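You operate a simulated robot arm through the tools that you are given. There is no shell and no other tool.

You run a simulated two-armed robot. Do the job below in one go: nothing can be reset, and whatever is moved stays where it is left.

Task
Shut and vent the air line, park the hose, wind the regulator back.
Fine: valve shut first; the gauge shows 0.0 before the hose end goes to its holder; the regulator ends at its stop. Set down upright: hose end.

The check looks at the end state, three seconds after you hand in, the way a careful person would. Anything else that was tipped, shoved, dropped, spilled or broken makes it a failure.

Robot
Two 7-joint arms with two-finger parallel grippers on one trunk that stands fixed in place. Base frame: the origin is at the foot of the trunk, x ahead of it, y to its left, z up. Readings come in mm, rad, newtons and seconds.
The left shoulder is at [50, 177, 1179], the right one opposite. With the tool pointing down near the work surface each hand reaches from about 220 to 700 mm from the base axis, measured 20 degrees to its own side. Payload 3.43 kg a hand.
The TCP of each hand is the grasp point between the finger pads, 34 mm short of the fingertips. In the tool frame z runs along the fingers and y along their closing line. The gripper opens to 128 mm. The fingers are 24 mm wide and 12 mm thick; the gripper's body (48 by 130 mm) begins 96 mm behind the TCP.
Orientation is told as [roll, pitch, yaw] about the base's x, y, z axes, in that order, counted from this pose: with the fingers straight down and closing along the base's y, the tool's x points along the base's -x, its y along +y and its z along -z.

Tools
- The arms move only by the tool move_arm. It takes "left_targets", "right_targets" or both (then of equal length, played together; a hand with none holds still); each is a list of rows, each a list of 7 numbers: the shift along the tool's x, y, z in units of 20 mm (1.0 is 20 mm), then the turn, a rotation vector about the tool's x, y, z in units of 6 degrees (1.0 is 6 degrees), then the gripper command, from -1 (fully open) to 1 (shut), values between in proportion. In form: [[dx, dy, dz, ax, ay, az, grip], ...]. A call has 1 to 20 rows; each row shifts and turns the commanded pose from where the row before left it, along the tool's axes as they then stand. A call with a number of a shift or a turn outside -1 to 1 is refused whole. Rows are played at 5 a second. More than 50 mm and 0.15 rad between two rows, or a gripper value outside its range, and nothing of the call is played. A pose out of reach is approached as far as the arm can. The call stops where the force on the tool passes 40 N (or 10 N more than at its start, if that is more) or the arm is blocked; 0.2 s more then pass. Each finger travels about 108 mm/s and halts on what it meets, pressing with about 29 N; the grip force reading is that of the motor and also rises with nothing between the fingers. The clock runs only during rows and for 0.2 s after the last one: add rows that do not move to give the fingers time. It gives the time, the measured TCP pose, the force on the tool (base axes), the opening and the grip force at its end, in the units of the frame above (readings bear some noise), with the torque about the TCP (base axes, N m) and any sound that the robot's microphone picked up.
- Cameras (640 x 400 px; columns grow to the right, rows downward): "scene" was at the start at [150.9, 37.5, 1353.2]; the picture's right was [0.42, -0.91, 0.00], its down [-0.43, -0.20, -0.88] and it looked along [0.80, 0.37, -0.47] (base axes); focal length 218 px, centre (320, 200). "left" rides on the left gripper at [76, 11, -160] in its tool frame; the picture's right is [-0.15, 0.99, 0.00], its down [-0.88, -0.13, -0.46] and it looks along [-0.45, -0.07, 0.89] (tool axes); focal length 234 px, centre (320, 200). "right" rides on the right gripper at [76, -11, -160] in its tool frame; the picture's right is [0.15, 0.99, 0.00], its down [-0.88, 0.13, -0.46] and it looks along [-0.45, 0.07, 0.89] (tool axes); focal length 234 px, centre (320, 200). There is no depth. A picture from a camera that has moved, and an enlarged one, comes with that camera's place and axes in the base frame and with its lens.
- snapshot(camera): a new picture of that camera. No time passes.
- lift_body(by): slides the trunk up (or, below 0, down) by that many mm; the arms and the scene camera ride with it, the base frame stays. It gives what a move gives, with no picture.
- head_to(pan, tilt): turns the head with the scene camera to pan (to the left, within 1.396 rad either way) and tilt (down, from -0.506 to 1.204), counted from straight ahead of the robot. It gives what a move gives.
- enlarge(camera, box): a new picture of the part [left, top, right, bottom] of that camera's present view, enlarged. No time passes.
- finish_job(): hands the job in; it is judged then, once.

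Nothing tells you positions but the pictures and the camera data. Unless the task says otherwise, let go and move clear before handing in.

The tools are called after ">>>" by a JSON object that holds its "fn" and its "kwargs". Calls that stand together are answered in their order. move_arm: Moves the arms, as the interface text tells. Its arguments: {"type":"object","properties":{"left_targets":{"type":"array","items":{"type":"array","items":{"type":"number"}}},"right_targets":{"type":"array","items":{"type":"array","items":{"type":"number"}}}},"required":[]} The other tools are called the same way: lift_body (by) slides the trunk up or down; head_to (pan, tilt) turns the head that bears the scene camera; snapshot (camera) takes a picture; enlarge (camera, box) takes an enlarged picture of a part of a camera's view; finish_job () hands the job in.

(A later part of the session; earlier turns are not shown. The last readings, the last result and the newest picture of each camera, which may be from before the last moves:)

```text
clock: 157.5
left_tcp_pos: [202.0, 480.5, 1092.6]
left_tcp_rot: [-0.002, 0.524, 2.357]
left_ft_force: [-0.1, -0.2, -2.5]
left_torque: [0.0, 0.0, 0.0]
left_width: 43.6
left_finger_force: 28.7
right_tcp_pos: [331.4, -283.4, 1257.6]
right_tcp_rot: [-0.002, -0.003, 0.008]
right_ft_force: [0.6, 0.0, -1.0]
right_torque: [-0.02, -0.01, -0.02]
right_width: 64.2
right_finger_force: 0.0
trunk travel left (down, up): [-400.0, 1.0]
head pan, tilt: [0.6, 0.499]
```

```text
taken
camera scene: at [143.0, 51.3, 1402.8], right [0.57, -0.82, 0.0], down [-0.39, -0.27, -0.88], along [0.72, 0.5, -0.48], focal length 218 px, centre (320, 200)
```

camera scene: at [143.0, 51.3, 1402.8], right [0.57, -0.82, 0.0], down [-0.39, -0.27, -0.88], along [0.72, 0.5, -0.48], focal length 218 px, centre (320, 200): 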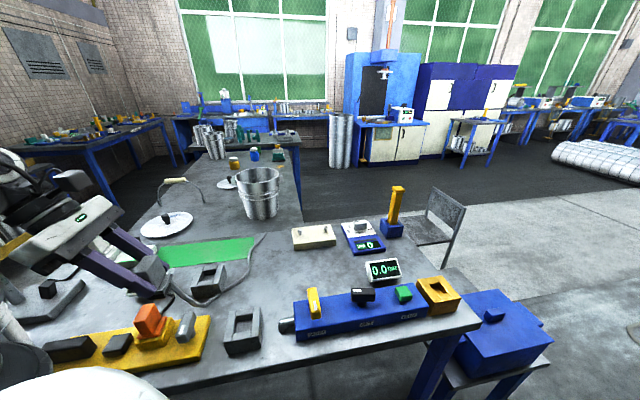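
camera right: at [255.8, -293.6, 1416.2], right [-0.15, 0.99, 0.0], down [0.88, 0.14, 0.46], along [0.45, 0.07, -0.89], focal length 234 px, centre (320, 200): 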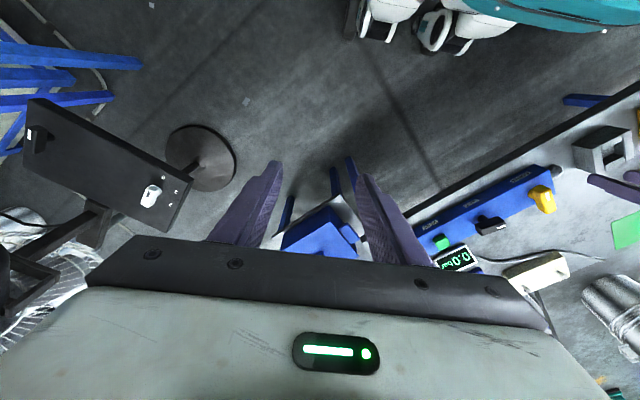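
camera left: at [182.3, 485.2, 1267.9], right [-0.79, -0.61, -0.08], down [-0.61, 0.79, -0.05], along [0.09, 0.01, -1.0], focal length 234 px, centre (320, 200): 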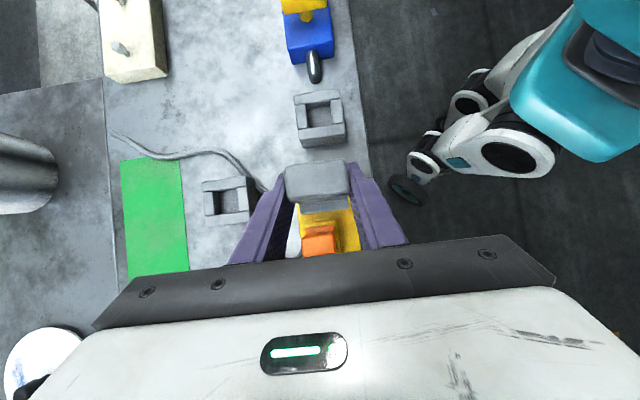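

Both holders are now visible from straight above. I'll zoom in on each to compare openings.

>>> {"fn": "enlarge", "kwargs": {"camera": "left", "box": [280, 80, 360, 155]}}

>>> {"fn": "enlarge", "kwargs": {"camera": "left", "box": [190, 160, 270, 235]}}

>>> {"fn": "enlarge", "kwargs": {"camera": "left", "box": [270, 150, 370, 260]}}

```text
5.33 times, centred on (320, 118) of left
camera zoom: at [182.3, 485.2, 1267.9], right [-0.79, -0.61, -0.08], down [-0.61, 0.79, -0.05], along [0.09, 0.01, -1.0], focal length 1249 px, centre (320, 640)
```

zoom: 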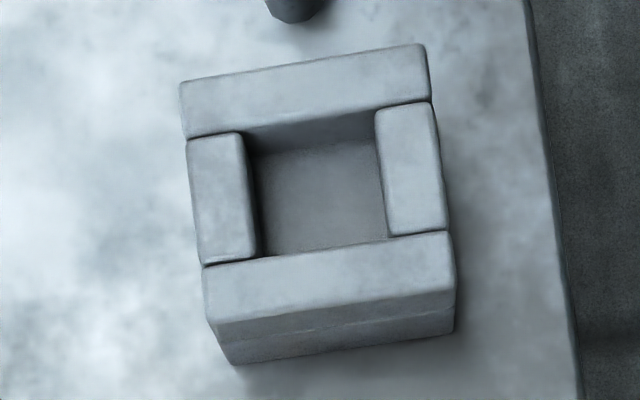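

```text
5.33 times, centred on (230, 198) of left
camera zoom: at [182.3, 485.2, 1267.9], right [-0.79, -0.61, -0.08], down [-0.61, 0.79, -0.05], along [0.09, 0.01, -1.0], focal length 1249 px, centre (800, 213)
```

zoom: 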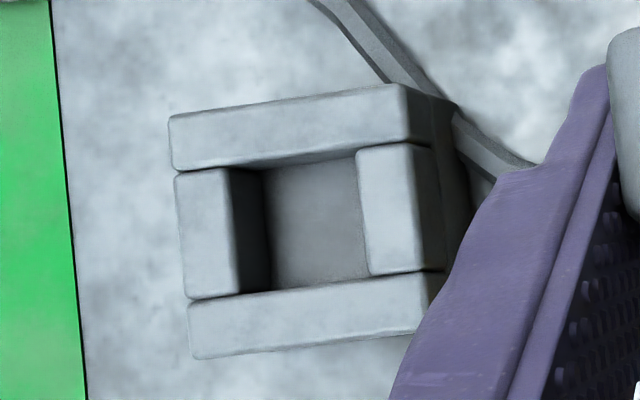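

```text
3.64 times, centred on (320, 205) of left
camera zoom: at [182.3, 485.2, 1267.9], right [-0.79, -0.61, -0.08], down [-0.61, 0.79, -0.05], along [0.09, 0.01, -1.0], focal length 852 px, centre (320, 182)
```

zoom: 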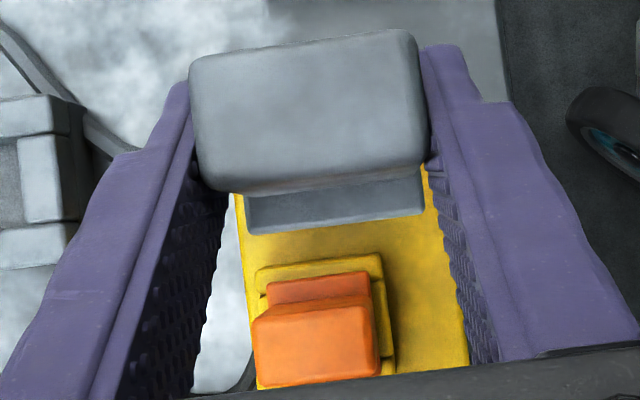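

Both holders are identical inside (about 42 × 41 mm), so the place decides. A is the one standing in line with the air manifold, and B belongs to the orange TEST plug beside it. I'll go back exactly over A the way I came.

>>> {"fn": "move_arm", "kwargs": {"left_targets": [[0.97, 0, 0.56, 0, 0, 0, 1], [0.97, 0, 0.56, 0, 0, 0, 1], [0.97, 0, 0.56, 0, 0, 0, 1], [0.97, 0, 0.56, 0, 0, 0, 1], [0.97, 0, 0.56, 0, 0, 0, 1], [0.97, 0, 0.56, 0, 0, 0, 1], [0.065, 0, 0.037, 0, 0, 0, 1]]}}

>>> {"fn": "move_arm", "kwargs": {"left_targets": [[-0.482, 0, 0.835, 0, 0, 0, 1], [-0.482, 0, 0.835, 0, 0, 0, 1], [-0.482, 0, 0.835, 0, 0, 0, 1], [-0.482, 0, 0.835, 0, 0, 0, 1], [-0.482, 0, 0.835, 0, 0, 0, 1], [-0.482, 0, 0.835, 0, 0, 0, 1], [-0.482, 0, 0.835, 0, 0, 0, 1]]}}

>>> {"fn": "enlarge", "kwargs": {"camera": "left", "box": [250, 130, 410, 250]}}

>>> {"fn": "enlarge", "kwargs": {"camera": "scene", "box": [220, 270, 280, 330]}}

```text
clock: 159.1
left_tcp_pos: [297.4, 385.9, 1093.9]
left_tcp_rot: [-0.001, 0.524, 2.356]
left_ft_force: [0.1, 1.0, -2.4]
left_torque: [0.01, 0.01, 0.01]
left_width: 43.9
left_finger_force: 28.9
right_tcp_pos: [331.1, -282.9, 1257.2]
right_tcp_rot: [-0.002, -0.003, 0.01]
right_ft_force: [-0.2, -0.1, 1.0]
right_torque: [0.01, 0.02, -0.02]
right_width: 63.9
right_finger_force: 0.2
trunk travel left (down, up): [-400.0, 1.0]
head pan, tilt: [0.6, 0.499]
```

```text
clock: 160.7
left_tcp_pos: [296.6, 386.3, 956.9]
left_tcp_rot: [-0.004, 0.526, 2.356]
left_ft_force: [0.2, -0.9, -2.7]
left_torque: [0.02, 0.04, -0.01]
left_width: 43.9
left_finger_force: 28.9
right_tcp_pos: [332.3, -281.9, 1258.1]
right_tcp_rot: [-0.005, -0.003, 0.008]
right_ft_force: [-0.1, -0.9, -0.3]
right_torque: [0.02, 0.01, -0.02]
right_width: 63.9
right_finger_force: 0.1
trunk travel left (down, up): [-400.0, 1.0]
head pan, tilt: [0.6, 0.499]
```

```text
3.33 times, centred on (330, 190) of left
camera zoom: at [278.9, 389.8, 1132.5], right [-0.79, -0.61, -0.08], down [-0.61, 0.79, -0.05], along [0.09, 0.01, -1.0], focal length 781 px, centre (287, 233)
```

zoom: 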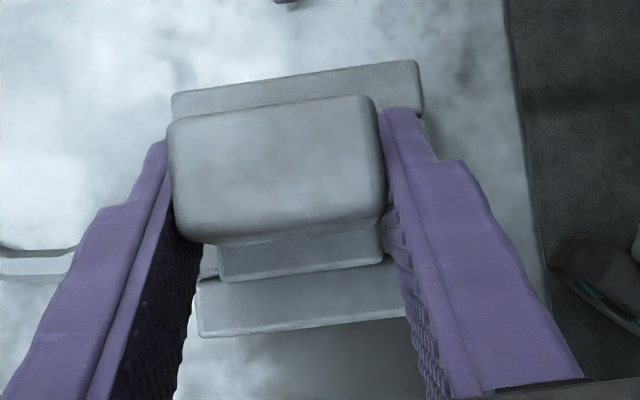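

```text
6.67 times, centred on (250, 300) of scene
camera zoom: at [143.5, 51.3, 1402.8], right [0.57, -0.82, 0.0], down [-0.4, -0.27, -0.88], along [0.72, 0.5, -0.48], focal length 1452 px, centre (787, -467)
```

zoom: 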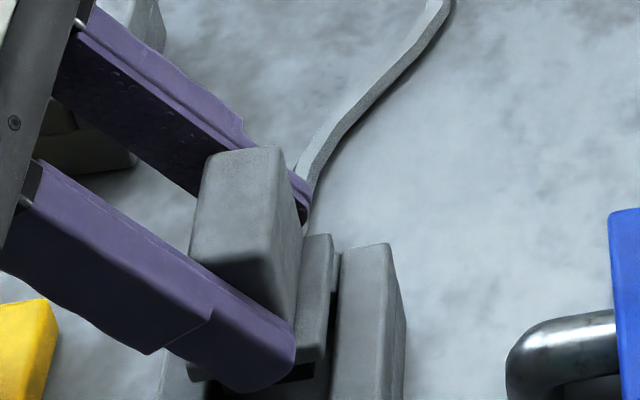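

Alignment is within about half a millimetre across. Lowering gently into the holder now.

>>> {"fn": "move_arm", "kwargs": {"left_targets": [[-0.1, 0, 0.173, 0, 0, 0, 1], [-0.1, 0, 0.173, 0, 0, 0, 1], [-0.1, 0, 0.173, 0, 0, 0, 1], [-0.1, 0, 0.173, 0, 0, 0, 1]]}}

>>> {"fn": "enlarge", "kwargs": {"camera": "scene", "box": [220, 270, 280, 330]}}

```text
clock: 161.7
left_tcp_pos: [297.8, 385.5, 942.0]
left_tcp_rot: [-0.004, 0.522, 2.354]
left_ft_force: [0.6, -0.2, -2.5]
left_torque: [0.0, -0.02, 0.03]
left_width: 43.9
left_finger_force: 28.9
right_tcp_pos: [331.6, -281.6, 1256.5]
right_tcp_rot: [-0.005, -0.004, 0.008]
right_ft_force: [-0.2, 0.1, 0.4]
right_torque: [0.0, 0.04, 0.01]
right_width: 63.7
right_finger_force: 0.0
trunk travel left (down, up): [-400.0, 1.0]
head pan, tilt: [0.6, 0.499]
```

```text
6.67 times, centred on (250, 300) of scene
camera zoom: at [143.3, 51.1, 1402.8], right [0.57, -0.82, 0.0], down [-0.4, -0.27, -0.88], along [0.72, 0.5, -0.48], focal length 1452 px, centre (787, -467)
```

zoom: 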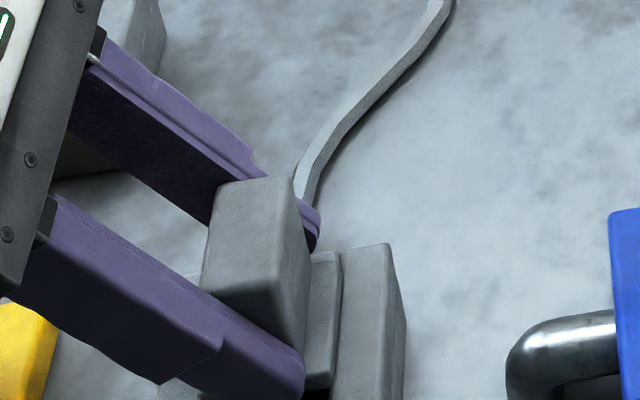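

No contact yet, and it slides in freely. Continuing down in small steps.

>>> {"fn": "move_arm", "kwargs": {"left_targets": [[-0.075, 0, 0.13, 0, 0, 0, 1], [-0.075, 0, 0.13, 0, 0, 0, 1], [-0.075, 0, 0.13, 0, 0, 0, 1]]}}

```text
clock: 162.5
left_tcp_pos: [298.1, 383.4, 933.7]
left_tcp_rot: [-0.012, 0.529, 2.352]
left_ft_force: [-1.2, 2.8, 35.5]
left_torque: [-0.71, 0.42, -0.13]
left_width: 43.6
left_finger_force: 29.5
right_tcp_pos: [328.9, -283.9, 1258.5]
right_tcp_rot: [0.0, -0.004, 0.006]
right_ft_force: [0.0, -0.4, 0.2]
right_torque: [0.01, 0.01, 0.05]
right_width: 64.2
right_finger_force: 0.0
trunk travel left (down, up): [-400.0, 1.0]
head pan, tilt: [0.6, 0.499]
```

Contact: 35 N upward at z≈934, close to the expected seating height. I'll check whether it is the floor or the rim.

>>> {"fn": "enlarge", "kwargs": {"camera": "scene", "box": [220, 270, 280, 330]}}

>>> {"fn": "enlarge", "kwargs": {"camera": "left", "box": [250, 130, 410, 250]}}

```text
6.67 times, centred on (250, 300) of scene
camera zoom: at [141.1, 48.8, 1403.6], right [0.57, -0.82, 0.0], down [-0.39, -0.27, -0.88], along [0.73, 0.5, -0.48], focal length 1452 px, centre (787, -467)
```

zoom: 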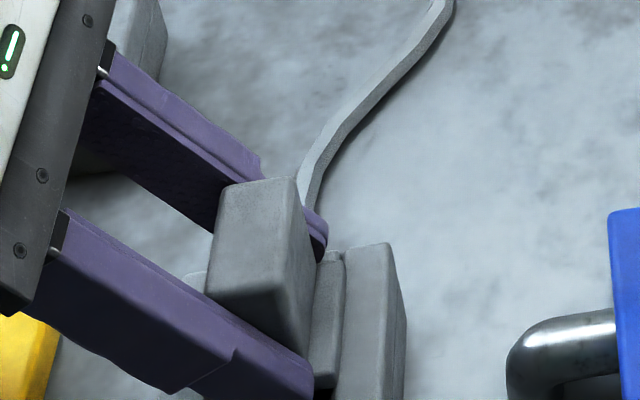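

```text
3.33 times, centred on (330, 190) of left
camera zoom: at [278.4, 387.5, 1110.8], right [-0.79, -0.61, -0.09], down [-0.61, 0.79, -0.05], along [0.1, 0.01, -1.0], focal length 781 px, centre (287, 233)
```

zoom: 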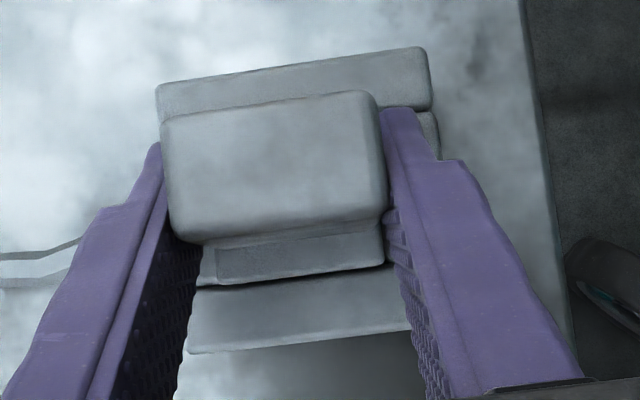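

The picture matches the original seated view (the same size and overlap of the holder's walls), so the plug is on the floor of the holder. I'll relieve the downward force a little before letting go.

>>> {"fn": "move_arm", "kwargs": {"left_targets": [[0.04, 0, -0.07, 0, 0, 0, 1], [0, 0, 0, 0, 0, 0, 1]]}}

>>> {"fn": "enlarge", "kwargs": {"camera": "left", "box": [250, 130, 410, 250]}}

```text
clock: 163.1
left_tcp_pos: [298.4, 385.2, 935.5]
left_tcp_rot: [-0.007, 0.526, 2.354]
left_ft_force: [7.0, -1.6, 23.4]
left_torque: [-0.56, -0.29, 0.17]
left_width: 44.1
left_finger_force: 28.6
right_tcp_pos: [331.4, -283.9, 1257.0]
right_tcp_rot: [-0.001, -0.003, 0.01]
right_ft_force: [-0.2, -0.3, -0.4]
right_torque: [0.02, -0.01, -0.02]
right_width: 63.9
right_finger_force: 0.0
trunk travel left (down, up): [-400.0, 1.0]
head pan, tilt: [0.6, 0.499]
```

```text
3.33 times, centred on (330, 190) of left
camera zoom: at [279.3, 387.8, 1110.8], right [-0.79, -0.61, -0.08], down [-0.61, 0.79, -0.05], along [0.09, 0.01, -1.0], focal length 781 px, centre (287, 233)
```

zoom: 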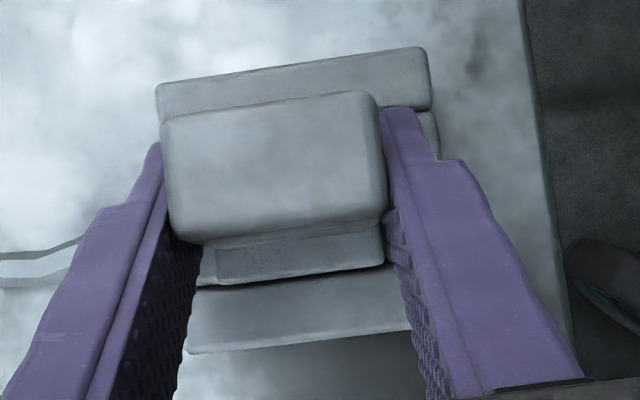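

The plug has slid up about 6 mm in the fingers, so it met something slightly early. I'll look closely from the scene camera before deciding.

>>> {"fn": "enlarge", "kwargs": {"camera": "scene", "box": [230, 290, 270, 330]}}

>>> {"fn": "enlarge", "kwargs": {"camera": "scene", "box": [215, 300, 275, 360]}}

```text
10.00 times, centred on (250, 310) of scene
camera zoom: at [142.8, 49.2, 1402.9], right [0.57, -0.82, 0.0], down [-0.39, -0.27, -0.88], along [0.72, 0.5, -0.48], focal length 2178 px, centre (1020, -900)
```

zoom: 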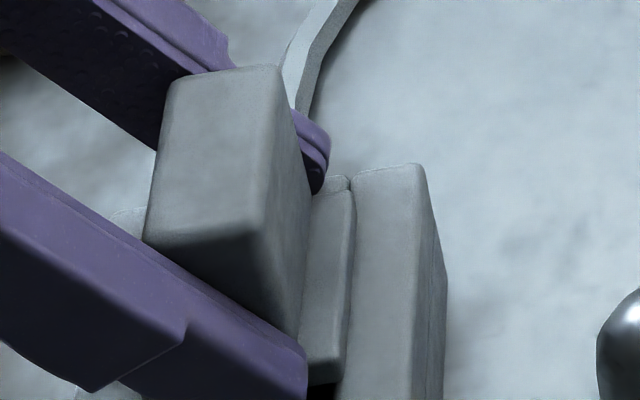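

```text
6.67 times, centred on (245, 330) of scene
camera zoom: at [142.8, 49.2, 1402.9], right [0.57, -0.82, 0.0], down [-0.39, -0.27, -0.88], along [0.72, 0.5, -0.48], focal length 1452 px, centre (820, -667)
```

zoom: 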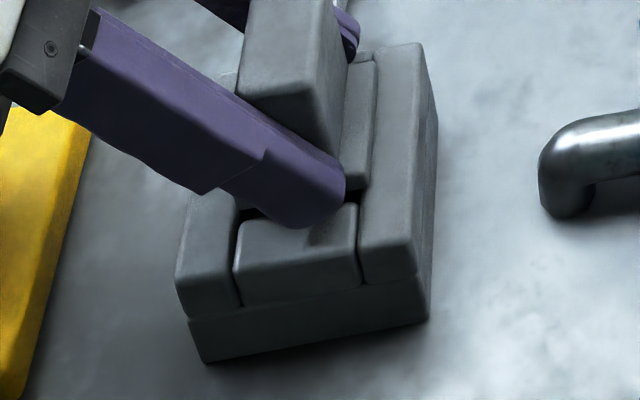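

The plug is about two thirds in, and its near edge seems to be rubbing (the contact is on the side toward the front). I'll lift a few millimetres, shift about 1 mm toward the far side, and lower again.

>>> {"fn": "move_arm", "kwargs": {"left_targets": [[0.1, 0, -0.173, 0, 0, 0, 1], [0.1, 0, -0.173, 0, 0, 0, 1], [0, 0, 0, 0, 0, 0, 1]]}}

>>> {"fn": "enlarge", "kwargs": {"camera": "left", "box": [250, 130, 410, 250]}}

```text
clock: 163.9
left_tcp_pos: [295.4, 385.3, 940.3]
left_tcp_rot: [0.0, 0.523, 2.357]
left_ft_force: [0.1, -0.4, -2.9]
left_torque: [0.02, 0.03, 0.0]
left_width: 43.7
left_finger_force: 28.8
right_tcp_pos: [331.0, -282.9, 1257.7]
right_tcp_rot: [-0.003, -0.004, 0.008]
right_ft_force: [-0.7, -0.2, -0.3]
right_torque: [-0.03, -0.03, -0.02]
right_width: 64.1
right_finger_force: 0.1
trunk travel left (down, up): [-400.0, 1.0]
head pan, tilt: [0.6, 0.499]
```

```text
3.33 times, centred on (330, 190) of left
camera zoom: at [278.2, 389.5, 1116.6], right [-0.79, -0.61, -0.07], down [-0.61, 0.79, -0.04], along [0.09, 0.01, -1.0], focal length 781 px, centre (287, 233)
```

zoom: 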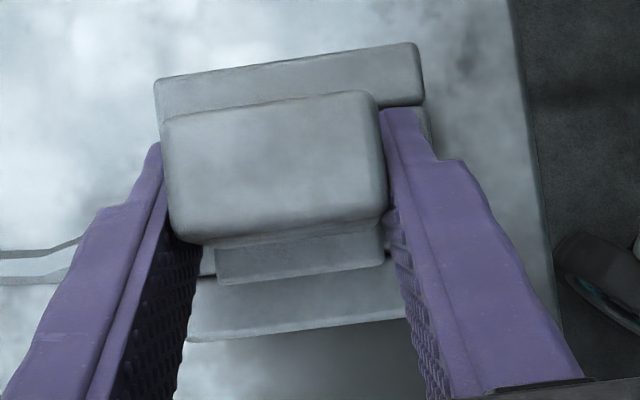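

It hangs free again; the view says the plug sits about 1.8 mm too near. I'll shift that much and re-check.

>>> {"fn": "move_arm", "kwargs": {"left_targets": [[0, -0.09, 0, 0, 0, 0, 1], [0, 0, 0, 0, 0, 0, 1]]}}

>>> {"fn": "enlarge", "kwargs": {"camera": "left", "box": [250, 130, 410, 250]}}

>>> {"fn": "enlarge", "kwargs": {"camera": "scene", "box": [215, 290, 275, 350]}}

```text
clock: 164.5
left_tcp_pos: [297.5, 387.4, 941.8]
left_tcp_rot: [-0.002, 0.524, 2.356]
left_ft_force: [-0.1, -0.5, -2.6]
left_torque: [0.03, -0.01, 0.01]
left_width: 43.8
left_finger_force: 28.5
right_tcp_pos: [332.5, -282.0, 1256.2]
right_tcp_rot: [-0.004, -0.003, 0.008]
right_ft_force: [-0.2, -0.8, 0.0]
right_torque: [0.0, 0.02, 0.01]
right_width: 64.1
right_finger_force: 0.1
trunk travel left (down, up): [-400.0, 1.0]
head pan, tilt: [0.6, 0.499]
```

```text
3.33 times, centred on (330, 190) of left
camera zoom: at [279.9, 390.6, 1117.0], right [-0.79, -0.61, -0.08], down [-0.61, 0.79, -0.05], along [0.09, 0.01, -1.0], focal length 781 px, centre (287, 233)
```

zoom: 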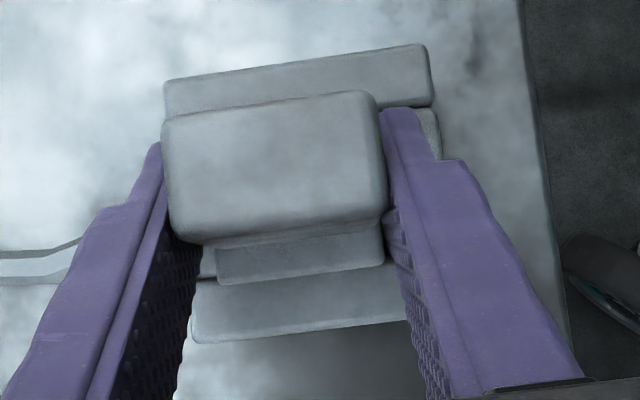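

```text
6.67 times, centred on (245, 320) of scene
camera zoom: at [143.3, 51.1, 1402.8], right [0.57, -0.82, 0.0], down [-0.4, -0.27, -0.88], along [0.72, 0.5, -0.48], focal length 1452 px, centre (820, -600)
```

zoom: 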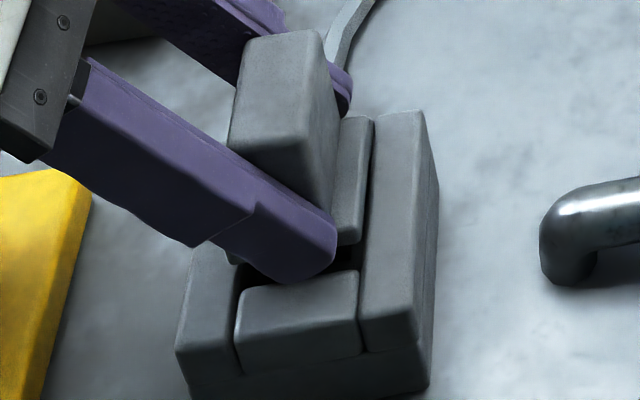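

>>> {"fn": "move_arm", "kwargs": {"left_targets": [[0, 0.045, 0, 0, 0, 0, 1], [0, 0, 0, 0, 0, 0, 1]]}}

>>> {"fn": "enlarge", "kwargs": {"camera": "left", "box": [270, 130, 390, 220]}}

```text
clock: 165.1
left_tcp_pos: [297.4, 385.6, 941.5]
left_tcp_rot: [-0.002, 0.523, 2.356]
left_ft_force: [-0.1, -0.6, -2.4]
left_torque: [0.0, 0.01, 0.0]
left_width: 43.8
left_finger_force: 28.8
right_tcp_pos: [331.7, -282.9, 1259.3]
right_tcp_rot: [-0.004, -0.004, 0.008]
right_ft_force: [0.1, 0.3, 0.0]
right_torque: [0.02, 0.03, 0.01]
right_width: 64.1
right_finger_force: 0.1
trunk travel left (down, up): [-400.0, 1.0]
head pan, tilt: [0.6, 0.499]
```

```text
4.44 times, centred on (330, 175) of left
camera zoom: at [279.8, 389.5, 1117.1], right [-0.79, -0.61, -0.07], down [-0.61, 0.79, -0.05], along [0.09, 0.01, -1.0], focal length 1041 px, centre (276, 311)
```

zoom: 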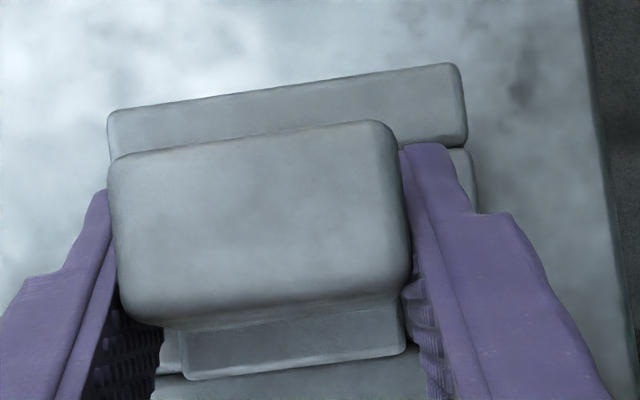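

Reconsidering the numbers: the plug went in freely by about 20 mm, which matches this holder's depth, so that first contact was the floor. I'll lower again gently until it just touches.

>>> {"fn": "move_arm", "kwargs": {"left_targets": [[-0.05, 0, 0.0866, 0, 0, 0, 1], [-0.05, 0, 0.0866, 0, 0, 0, 1], [0, 0, 0, 0, 0, 0, 1]]}}

```text
clock: 165.9
left_tcp_pos: [298.0, 384.7, 937.8]
left_tcp_rot: [-0.003, 0.524, 2.355]
left_ft_force: [-0.6, -0.4, -1.8]
left_torque: [0.06, 0.01, 0.02]
left_width: 43.8
left_finger_force: 28.4
right_tcp_pos: [331.5, -282.0, 1255.8]
right_tcp_rot: [-0.004, -0.003, 0.008]
right_ft_force: [0.1, 0.5, 0.0]
right_torque: [0.01, 0.0, -0.01]
right_width: 64.1
right_finger_force: 0.0
trunk travel left (down, up): [-400.0, 1.0]
head pan, tilt: [0.6, 0.499]
```

>>> {"fn": "move_arm", "kwargs": {"left_targets": [[-0.05, 0, 0.0866, 0, 0, 0, 1], [-0.025, 0, 0.0433, 0, 0, 0, 1], [0, 0, 0, 0, 0, 0, 1]]}}

>>> {"fn": "enlarge", "kwargs": {"camera": "left", "box": [270, 130, 390, 220]}}

```text
clock: 166.7
left_tcp_pos: [297.2, 384.8, 935.2]
left_tcp_rot: [-0.004, 0.524, 2.356]
left_ft_force: [-1.0, 2.0, 2.9]
left_torque: [-0.07, 0.08, -0.01]
left_width: 43.9
left_finger_force: 28.7
right_tcp_pos: [331.0, -282.2, 1257.7]
right_tcp_rot: [-0.004, -0.003, 0.009]
right_ft_force: [0.8, 0.6, -0.6]
right_torque: [-0.02, -0.01, 0.01]
right_width: 64.2
right_finger_force: 0.1
trunk travel left (down, up): [-400.0, 1.0]
head pan, tilt: [0.6, 0.499]
```

```text
4.44 times, centred on (330, 175) of left
camera zoom: at [278.9, 388.7, 1111.0], right [-0.79, -0.61, -0.08], down [-0.61, 0.79, -0.05], along [0.09, 0.01, -1.0], focal length 1041 px, centre (276, 311)
```

zoom: 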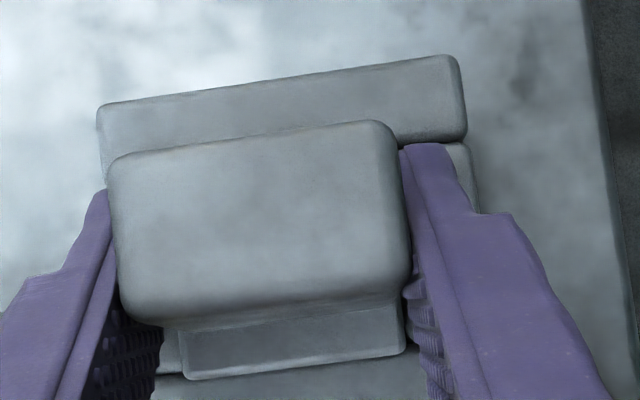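

Light contact (about 5 N) at the same height: the plug stands on the holder's floor. I'll open the fingers and check that it stands by itself.

>>> {"fn": "move_arm", "kwargs": {"left_targets": [[0, 0, 0, 0, 0, 0, 0.25], [0, 0, 0, 0, 0, 0, 0.1], [0, 0, 0, 0, 0, 0, 0.0], [0, 0, 0, 0, 0, 0, 0.0]]}}

>>> {"fn": "enlarge", "kwargs": {"camera": "left", "box": [250, 130, 410, 250]}}

>>> {"fn": "enlarge", "kwargs": {"camera": "scene", "box": [215, 290, 275, 350]}}

```text
clock: 167.7
left_tcp_pos: [296.7, 385.7, 934.7]
left_tcp_rot: [-0.003, 0.526, 2.355]
left_ft_force: [0.7, 5.4, 6.1]
left_torque: [-0.02, 0.06, -0.02]
left_width: 61.7
left_finger_force: 0.0
right_tcp_pos: [332.1, -282.5, 1257.3]
right_tcp_rot: [-0.003, -0.003, 0.008]
right_ft_force: [-1.0, 0.2, -0.6]
right_torque: [-0.04, 0.01, -0.02]
right_width: 64.0
right_finger_force: 0.0
trunk travel left (down, up): [-400.0, 1.0]
head pan, tilt: [0.6, 0.499]
```

```text
3.33 times, centred on (330, 190) of left
camera zoom: at [279.2, 389.0, 1110.9], right [-0.79, -0.61, -0.08], down [-0.61, 0.79, -0.05], along [0.09, 0.01, -1.0], focal length 781 px, centre (287, 233)
```

zoom: 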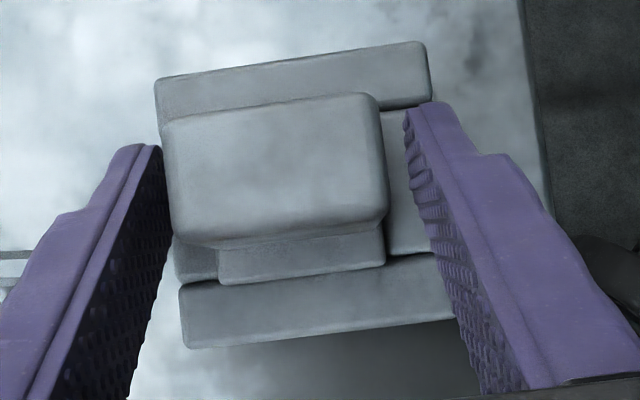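

```text
6.67 times, centred on (245, 320) of scene
camera zoom: at [143.0, 51.0, 1402.9], right [0.57, -0.82, 0.0], down [-0.39, -0.27, -0.88], along [0.72, 0.5, -0.48], focal length 1452 px, centre (820, -600)
```

zoom: 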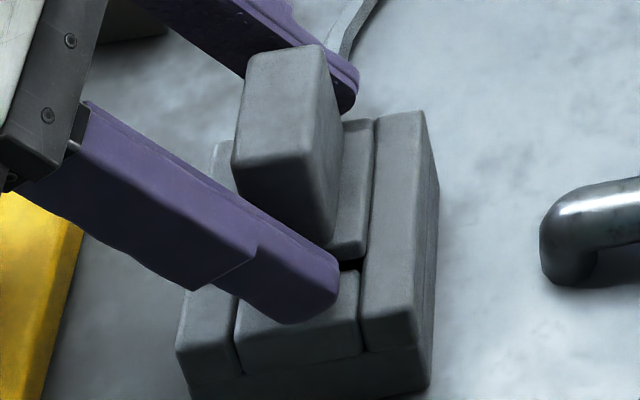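

The plug stands on its own in the holder. The small force comes from the far finger touching the hose lying beneath it. I'll lift straight up slowly and watch the plug.

>>> {"fn": "move_arm", "kwargs": {"left_targets": [[0.125, 0, -0.2165, 0, 0, 0, 0.0], [0.25, 0, -0.433, 0, 0, 0, 0.0], [0.25, 0, -0.433, 0, 0, 0, 0.0]]}}

>>> {"fn": "enlarge", "kwargs": {"camera": "left", "box": [250, 130, 410, 250]}}

>>> {"fn": "enlarge", "kwargs": {"camera": "scene", "box": [215, 280, 275, 340]}}

```text
clock: 168.5
left_tcp_pos: [298.7, 386.3, 959.6]
left_tcp_rot: [-0.001, 0.524, 2.355]
left_ft_force: [-0.7, -0.2, -0.3]
left_torque: [0.0, 0.0, 0.0]
left_width: 64.0
left_finger_force: 0.1
right_tcp_pos: [331.5, -282.3, 1256.9]
right_tcp_rot: [-0.004, -0.003, 0.009]
right_ft_force: [-0.9, -0.3, 0.0]
right_torque: [-0.02, 0.01, 0.01]
right_width: 64.0
right_finger_force: 0.1
trunk travel left (down, up): [-400.0, 1.0]
head pan, tilt: [0.6, 0.499]
```

```text
3.33 times, centred on (330, 190) of left
camera zoom: at [280.0, 389.3, 1135.7], right [-0.79, -0.61, -0.07], down [-0.61, 0.79, -0.05], along [0.09, 0.01, -1.0], focal length 781 px, centre (287, 233)
```

zoom: 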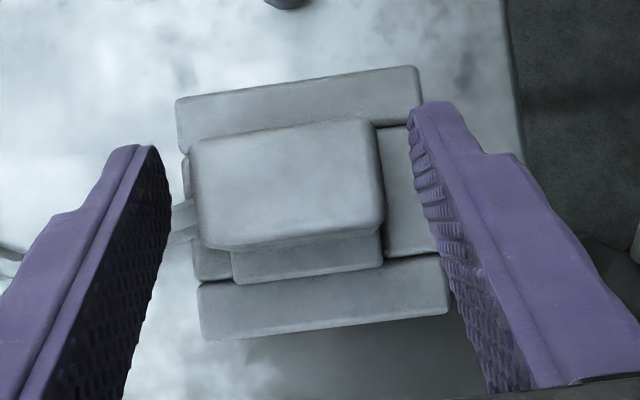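

```text
6.67 times, centred on (245, 310) of scene
camera zoom: at [143.1, 50.8, 1402.8], right [0.57, -0.82, 0.0], down [-0.39, -0.27, -0.88], along [0.72, 0.5, -0.48], focal length 1452 px, centre (820, -533)
```

zoom: 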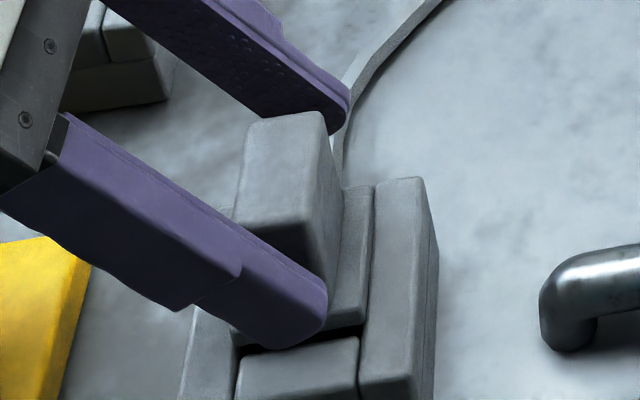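

The plug stays put while the fingers leave. I'll lift well clear and then look at it from above.

>>> {"fn": "move_arm", "kwargs": {"left_targets": [[0.475, 0, -0.823, 0, 0, 0, 0.0], [0.475, 0, -0.823, 0, 0, 0, 0.0], [0.475, 0, -0.823, 0, 0, 0, 0.0], [0.475, 0, -0.823, 0, 0, 0, 0.0], [0.475, 0, -0.823, 0, 0, 0, 0.0], [0.475, 0, -0.823, 0, 0, 0, 0.0]]}}

>>> {"fn": "snapshot", "kwargs": {"camera": "left"}}

>>> {"fn": "snapshot", "kwargs": {"camera": "scene"}}

>>> {"fn": "enlarge", "kwargs": {"camera": "scene", "box": [205, 280, 285, 360]}}

```text
clock: 169.9
left_tcp_pos: [297.1, 386.3, 1075.5]
left_tcp_rot: [-0.001, 0.526, 2.354]
left_ft_force: [-0.8, 0.3, 0.3]
left_torque: [0.03, -0.04, -0.01]
left_width: 64.2
left_finger_force: 0.1
right_tcp_pos: [331.5, -281.5, 1257.4]
right_tcp_rot: [-0.005, -0.004, 0.009]
right_ft_force: [-0.2, 0.0, 0.2]
right_torque: [-0.04, 0.03, -0.02]
right_width: 64.0
right_finger_force: 0.1
trunk travel left (down, up): [-400.0, 1.0]
head pan, tilt: [0.6, 0.499]
```

```text
taken
camera left: at [279.2, 389.6, 1250.4], right [-0.79, -0.61, -0.08], down [-0.61, 0.79, -0.05], along [0.09, 0.01, -1.0], focal length 234 px, centre (320, 200)
```

left: 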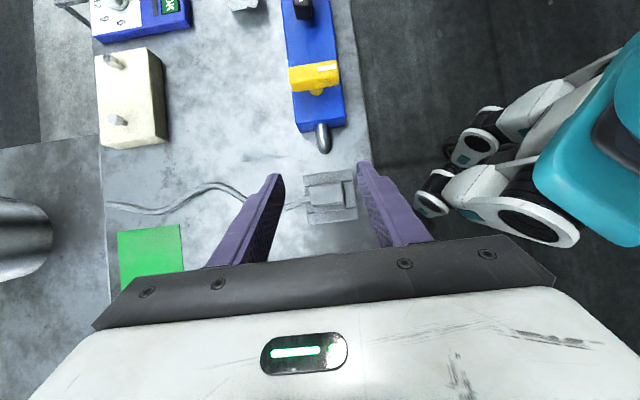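

```text
taken
camera scene: at [143.0, 50.8, 1402.8], right [0.57, -0.82, 0.0], down [-0.39, -0.27, -0.88], along [0.72, 0.5, -0.48], focal length 218 px, centre (320, 200)
```

scene: 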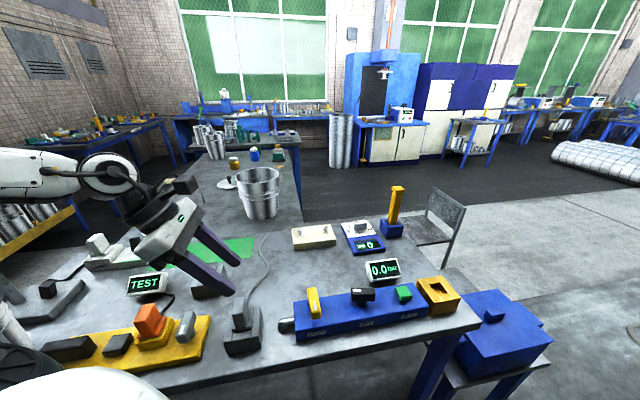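

```text
5.00 times, centred on (245, 320) of scene
camera zoom: at [143.0, 50.8, 1402.8], right [0.57, -0.82, 0.0], down [-0.39, -0.27, -0.88], along [0.72, 0.5, -0.48], focal length 1089 px, centre (695, -400)
```

zoom: 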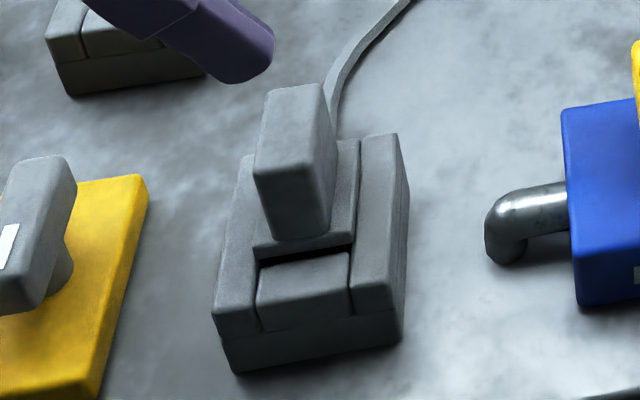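

>>> {"fn": "enlarge", "kwargs": {"camera": "left", "box": [290, 160, 370, 230]}}

>>> {"fn": "enlarge", "kwargs": {"camera": "scene", "box": [225, 290, 265, 330]}}

```text
5.71 times, centred on (330, 195) of left
camera zoom: at [279.2, 389.6, 1250.4], right [-0.79, -0.61, -0.08], down [-0.61, 0.79, -0.05], along [0.09, 0.01, -1.0], focal length 1338 px, centre (263, 229)
```

zoom: 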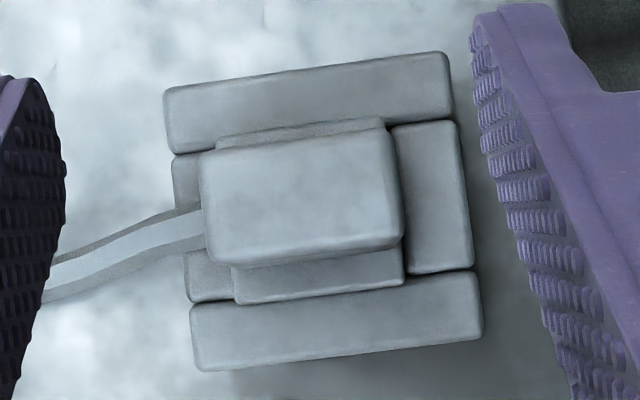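

```text
10.00 times, centred on (245, 310) of scene
camera zoom: at [143.0, 50.8, 1402.8], right [0.57, -0.82, 0.0], down [-0.39, -0.27, -0.88], along [0.72, 0.5, -0.48], focal length 2178 px, centre (1070, -900)
```

zoom: 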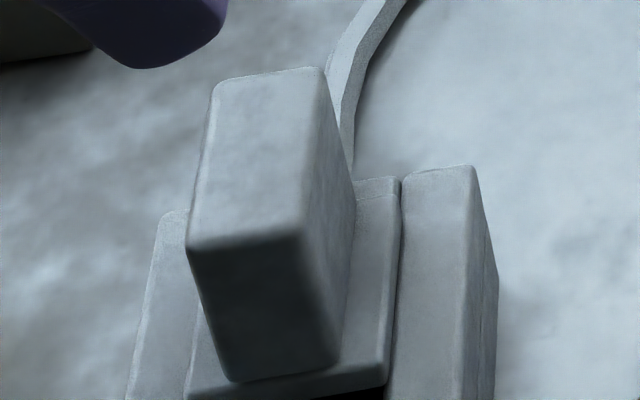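

The hose end stands upright and square in the holder, with the hose running off behind. Now the regulator: I'll move the left hand over SET (about (510,171)) and look at it from above.

>>> {"fn": "move_arm", "kwargs": {"left_targets": [[0.936, 0.005, 0.54, 0, 0, 0, 0.0], [0.936, 0.005, 0.54, 0, 0, 0, 0.0], [0.936, 0.005, 0.54, 0, 0, 0, 0.0], [0.936, 0.005, 0.54, 0, 0, 0, 0.0], [0.936, 0.005, 0.54, 0, 0, 0, 0.0], [0.936, 0.005, 0.54, 0, 0, 0, 0.0], [0.936, 0.005, 0.54, 0, 0, 0, 0.0], [0.936, 0.005, 0.54, 0, 0, 0, 0.0], [0.936, 0.005, 0.54, 0, 0, 0, 0.0], [0.936, 0.005, 0.54, 0, 0, 0, 0.0], [0.936, 0.005, 0.54, 0, 0, 0, 0.0], [0.936, 0.005, 0.54, 0, 0, 0, 0.0]]}}

>>> {"fn": "snapshot", "kwargs": {"camera": "left"}}

>>> {"fn": "snapshot", "kwargs": {"camera": "scene"}}

```text
clock: 172.5
left_tcp_pos: [478.8, 200.9, 1073.6]
left_tcp_rot: [-0.002, 0.524, 2.354]
left_ft_force: [0.3, 0.6, 0.0]
left_torque: [0.01, 0.01, 0.0]
left_width: 64.0
left_finger_force: 0.2
right_tcp_pos: [332.0, -282.9, 1257.5]
right_tcp_rot: [-0.002, -0.001, 0.01]
right_ft_force: [0.5, 0.0, 0.1]
right_torque: [0.01, -0.02, -0.03]
right_width: 64.0
right_finger_force: 0.1
trunk travel left (down, up): [-400.0, 1.0]
head pan, tilt: [0.6, 0.499]
```

```text
taken
camera left: at [461.4, 204.5, 1249.2], right [-0.79, -0.61, -0.08], down [-0.61, 0.79, -0.05], along [0.09, 0.01, -1.0], focal length 234 px, centre (320, 200)
```

left: 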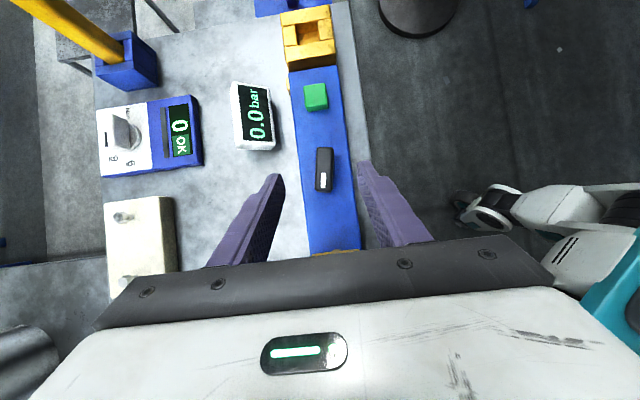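

```text
taken
camera scene: at [143.6, 50.5, 1402.8], right [0.57, -0.82, 0.0], down [-0.4, -0.27, -0.88], along [0.72, 0.5, -0.48], focal length 218 px, centre (320, 200)
```

scene: 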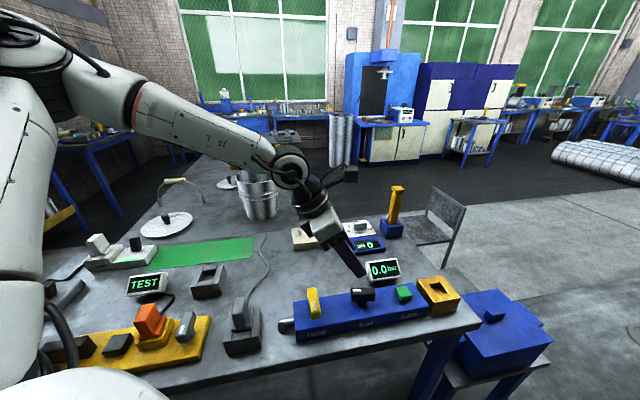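

>>> {"fn": "enlarge", "kwargs": {"camera": "left", "box": [290, 130, 360, 200]}}

>>> {"fn": "enlarge", "kwargs": {"camera": "scene", "box": [330, 270, 400, 320]}}

```text
5.71 times, centred on (325, 165) of left
camera zoom: at [461.4, 204.5, 1249.2], right [-0.79, -0.61, -0.08], down [-0.61, 0.79, -0.05], along [0.09, 0.01, -1.0], focal length 1338 px, centre (291, 400)
```

zoom: 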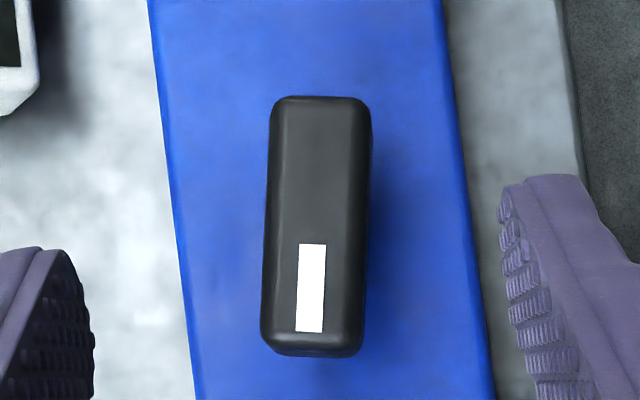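

```text
8.00 times, centred on (365, 295) of scene
camera zoom: at [143.6, 50.5, 1402.8], right [0.57, -0.82, 0.0], down [-0.4, -0.27, -0.88], along [0.72, 0.5, -0.48], focal length 1742 px, centre (-40, -560)
```

zoom: 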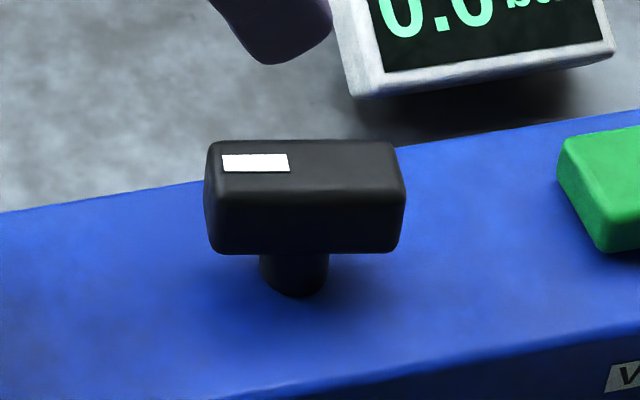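

SET's bar is about 60×22 mm, centred at (510,172). Winding a regulator back means counter-clockwise. I'll try to bring the hand more upright here, since that makes turning easier.

>>> {"fn": "move_arm", "kwargs": {"left_targets": [[0, 0, 0, 0, -1, 0, 0.0], [0, 0, 0, 0, -1, 0, 0.0], [0, 0, 0, 0, -1, 0, 0.0], [0, 0, 0, 0, -1, 0, 0.0]]}}

```text
clock: 173.5
left_tcp_pos: [479.3, 203.1, 1074.9]
left_tcp_rot: [-0.002, 0.102, 2.359]
left_ft_force: [0.6, 0.1, 0.2]
left_torque: [0.0, 0.01, -0.01]
left_width: 63.9
left_finger_force: 0.0
right_tcp_pos: [332.1, -282.0, 1257.8]
right_tcp_rot: [-0.004, -0.002, 0.009]
right_ft_force: [-0.6, 0.5, -0.5]
right_torque: [0.03, -0.02, 0.02]
right_width: 63.8
right_finger_force: 0.0
trunk travel left (down, up): [-400.0, 1.0]
head pan, tilt: [0.6, 0.499]
```

>>> {"fn": "move_arm", "kwargs": {"left_targets": [[0.45, 0.005, 0.99, 0, 0, 0, 0.0], [0.45, 0.005, 0.99, 0, 0, 0, 0.0], [0.45, 0.005, 0.99, 0, 0, 0, 0.0], [0.45, 0.005, 0.99, 0, 0, 0, 0.0]]}}

>>> {"fn": "snapshot", "kwargs": {"camera": "left"}}

```text
clock: 174.5
left_tcp_pos: [510.4, 171.4, 999.3]
left_tcp_rot: [0.001, 0.105, 2.358]
left_ft_force: [0.3, -0.5, 0.4]
left_torque: [0.0, 0.02, 0.02]
left_width: 64.0
left_finger_force: 0.0
right_tcp_pos: [332.6, -282.7, 1256.8]
right_tcp_rot: [-0.004, -0.002, 0.01]
right_ft_force: [0.5, 1.0, 0.3]
right_torque: [-0.02, 0.0, 0.03]
right_width: 64.2
right_finger_force: 0.0
trunk travel left (down, up): [-400.0, 1.0]
head pan, tilt: [0.6, 0.499]
```

```text
taken
camera left: at [544.5, 122.7, 1164.8], right [-0.8, -0.6, -0.02], down [-0.56, 0.74, 0.36], along [-0.2, 0.3, -0.93], focal length 234 px, centre (320, 200)
```

left: 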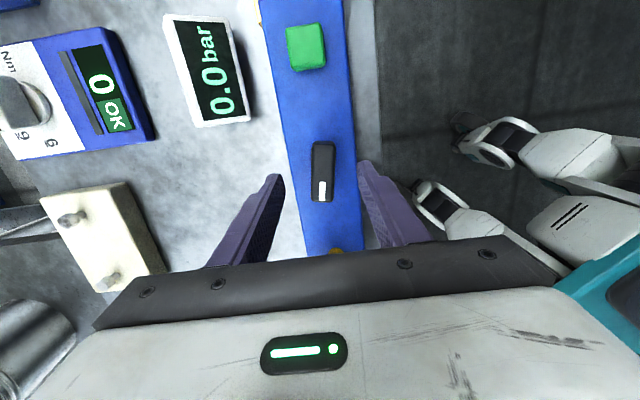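

The hand reaches here nearly upright. I'll turn it 8.5° to match the bar, go straight down to z≈945, and check.

>>> {"fn": "move_arm", "kwargs": {"left_targets": [[0, 0, 0, -0.075, 0, 0.706, 0.0], [0, 0, 0, -0.075, 0, 0.706, 0.0], [-0.078, 0, 0.9, 0, 0, 0, 0.0], [-0.078, 0, 0.9, 0, 0, 0, 0.0], [-0.078, 0, 0.9, 0, 0, 0, 0.0], [0, 0, 0, 0, 0, 0, 0.0]]}}

>>> {"fn": "snapshot", "kwargs": {"camera": "left"}}

>>> {"fn": "enlarge", "kwargs": {"camera": "scene", "box": [290, 220, 420, 340]}}

```text
clock: 175.9
left_tcp_pos: [498.4, 183.1, 953.6]
left_tcp_rot: [-0.002, 0.107, 2.206]
left_ft_force: [0.6, 0.1, 0.0]
left_torque: [0.02, -0.01, 0.01]
left_width: 64.0
left_finger_force: 0.0
left hand out of reach, approached as far as the arm can: row 3, 4, 5
right_tcp_pos: [332.0, -282.5, 1257.7]
right_tcp_rot: [-0.003, -0.003, 0.008]
right_ft_force: [-0.3, -0.7, 0.6]
right_torque: [0.01, -0.03, 0.01]
right_width: 64.2
right_finger_force: 0.1
trunk travel left (down, up): [-400.0, 1.0]
head pan, tilt: [0.6, 0.499]
```

```text
taken
camera left: at [524.9, 130.8, 1119.5], right [-0.88, -0.47, -0.02], down [-0.45, 0.82, 0.36], along [-0.16, 0.33, -0.93], focal length 234 px, centre (320, 200)
```

left: 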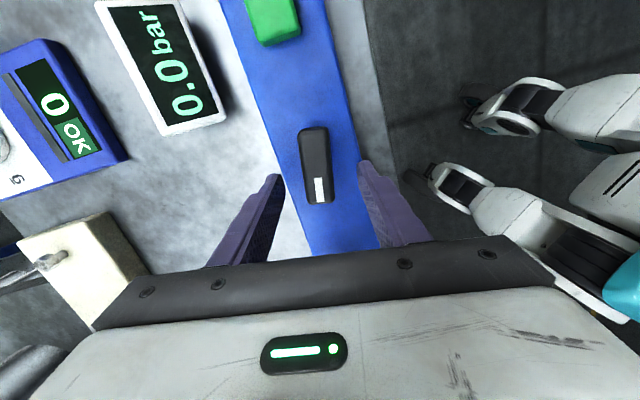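

```text
3.33 times, centred on (355, 280) of scene
camera zoom: at [143.1, 50.9, 1402.8], right [0.57, -0.82, 0.0], down [-0.39, -0.27, -0.88], along [0.72, 0.5, -0.48], focal length 726 px, centre (203, -67)
```

zoom: 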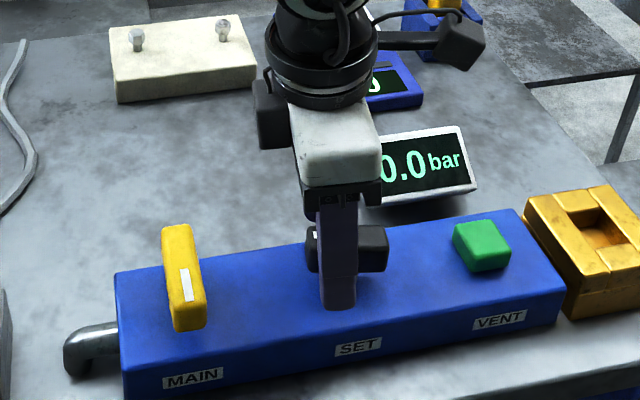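

The upright hand can't get low enough here, so I'll use the 30° lean again as I did at the plug. The fingers already flank the bar, so I'll tilt about the grasp point and then position it.

>>> {"fn": "move_arm", "kwargs": {"left_targets": [[0, 0, -0.5, 0, 0, 0, 0.0], [0, 0, 0, 0, 1, 0, 0.0], [0, 0, 0, 0, 1, 0, 0.0], [0, 0, 0, 0, 1, 0, 0.0], [0, 0, 0, 0, 1, 0, 0.0]]}}

>>> {"fn": "snapshot", "kwargs": {"camera": "left"}}

```text
clock: 177.1
left_tcp_pos: [498.0, 184.1, 962.8]
left_tcp_rot: [-0.003, 0.528, 2.208]
left_ft_force: [0.3, 0.2, -0.6]
left_torque: [0.02, 0.02, 0.0]
left_width: 64.2
left_finger_force: 0.1
right_tcp_pos: [331.1, -282.6, 1257.3]
right_tcp_rot: [-0.003, -0.003, 0.009]
right_ft_force: [0.8, 0.8, 0.0]
right_torque: [-0.02, -0.01, 0.01]
right_width: 64.0
right_finger_force: 0.0
trunk travel left (down, up): [-400.0, 1.0]
head pan, tilt: [0.6, 0.499]
```

```text
taken
camera left: at [481.4, 190.5, 1139.0], right [-0.87, -0.49, -0.08], down [-0.48, 0.87, -0.05], along [0.09, -0.01, -1.0], focal length 234 px, centre (320, 200)
```

left: 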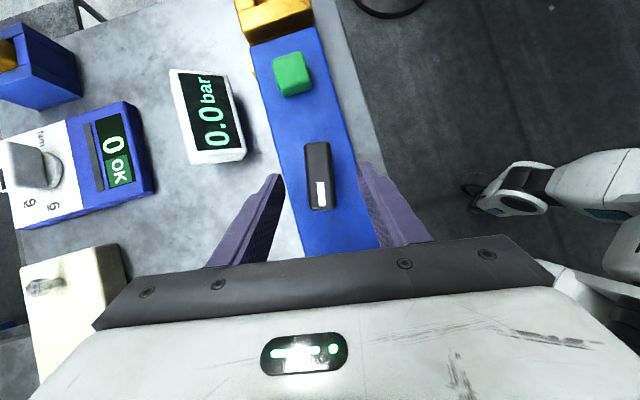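

>>> {"fn": "move_arm", "kwargs": {"left_targets": [[-0.058, -0.055, 0.567, 0, 0, 0, 0.0], [-0.058, -0.055, 0.567, 0, 0, 0, 0.0], [0, 0, 0, 0, 0, 0, 0.0]]}}

>>> {"fn": "enlarge", "kwargs": {"camera": "left", "box": [250, 110, 410, 230]}}

>>> {"fn": "enlarge", "kwargs": {"camera": "scene", "box": [310, 240, 410, 340]}}

```text
clock: 177.9
left_tcp_pos: [505.1, 176.8, 943.2]
left_tcp_rot: [-0.003, 0.524, 2.209]
left_ft_force: [0.1, 0.2, 1.4]
left_torque: [-0.02, 0.01, 0.0]
left_width: 64.1
left_finger_force: 0.0
right_tcp_pos: [331.1, -282.6, 1257.7]
right_tcp_rot: [-0.002, -0.003, 0.007]
right_ft_force: [1.3, -0.6, -0.5]
right_torque: [0.02, -0.01, 0.03]
right_width: 63.5
right_finger_force: 0.0
trunk travel left (down, up): [-400.0, 1.0]
head pan, tilt: [0.6, 0.499]
```

```text
3.33 times, centred on (330, 170) of left
camera zoom: at [488.1, 184.0, 1118.1], right [-0.87, -0.49, -0.08], down [-0.48, 0.87, -0.05], along [0.09, 0.0, -1.0], focal length 781 px, centre (287, 300)
```

zoom: 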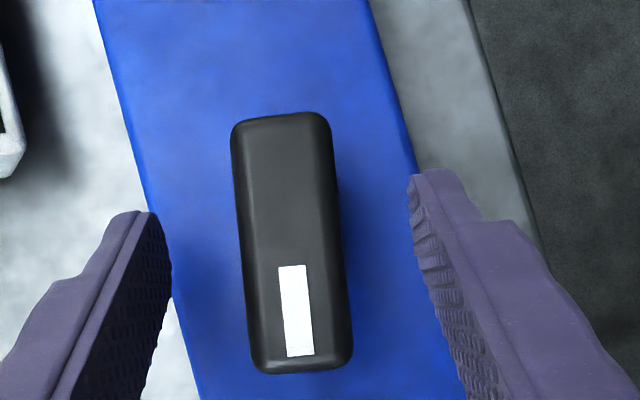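

```text
4.00 times, centred on (360, 290) of scene
camera zoom: at [143.1, 51.0, 1402.8], right [0.57, -0.82, 0.0], down [-0.39, -0.27, -0.88], along [0.72, 0.5, -0.48], focal length 871 px, centre (160, -160)
```

zoom: 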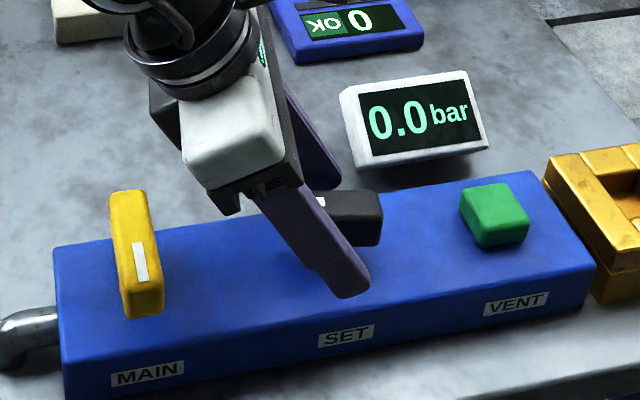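

The bar is centred between the fingers. I'll close on it.

>>> {"fn": "move_arm", "kwargs": {"left_targets": [[0, 0, 0, 0, 0, 0, 0.4], [0, 0, 0, 0, 0, 0, 1], [0, 0, 0, 0, 0, 0, 1], [0, 0, 0, 0, 0, 0, 1]]}}

>>> {"fn": "enlarge", "kwargs": {"camera": "left", "box": [250, 110, 410, 230]}}

```text
clock: 178.9
left_tcp_pos: [504.7, 177.2, 942.9]
left_tcp_rot: [-0.001, 0.523, 2.208]
left_ft_force: [-6.7, -8.4, -4.7]
left_torque: [-1.19, -0.3, -0.08]
left_width: 23.9
left_finger_force: 45.1
right_tcp_pos: [330.8, -282.5, 1256.5]
right_tcp_rot: [-0.001, -0.005, 0.007]
right_ft_force: [-0.2, -0.1, -0.7]
right_torque: [0.03, -0.01, 0.01]
right_width: 64.0
right_finger_force: 0.2
trunk travel left (down, up): [-400.0, 1.0]
head pan, tilt: [0.6, 0.499]
```

```text
3.33 times, centred on (330, 170) of left
camera zoom: at [487.1, 182.8, 1118.0], right [-0.87, -0.49, -0.07], down [-0.48, 0.87, -0.05], along [0.09, 0.0, -1.0], focal length 781 px, centre (287, 300)
```

zoom: 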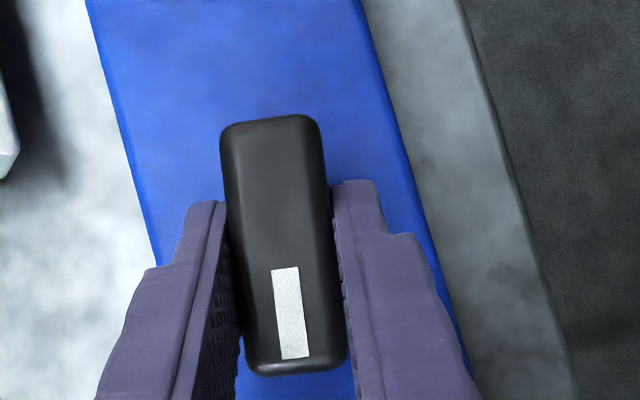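

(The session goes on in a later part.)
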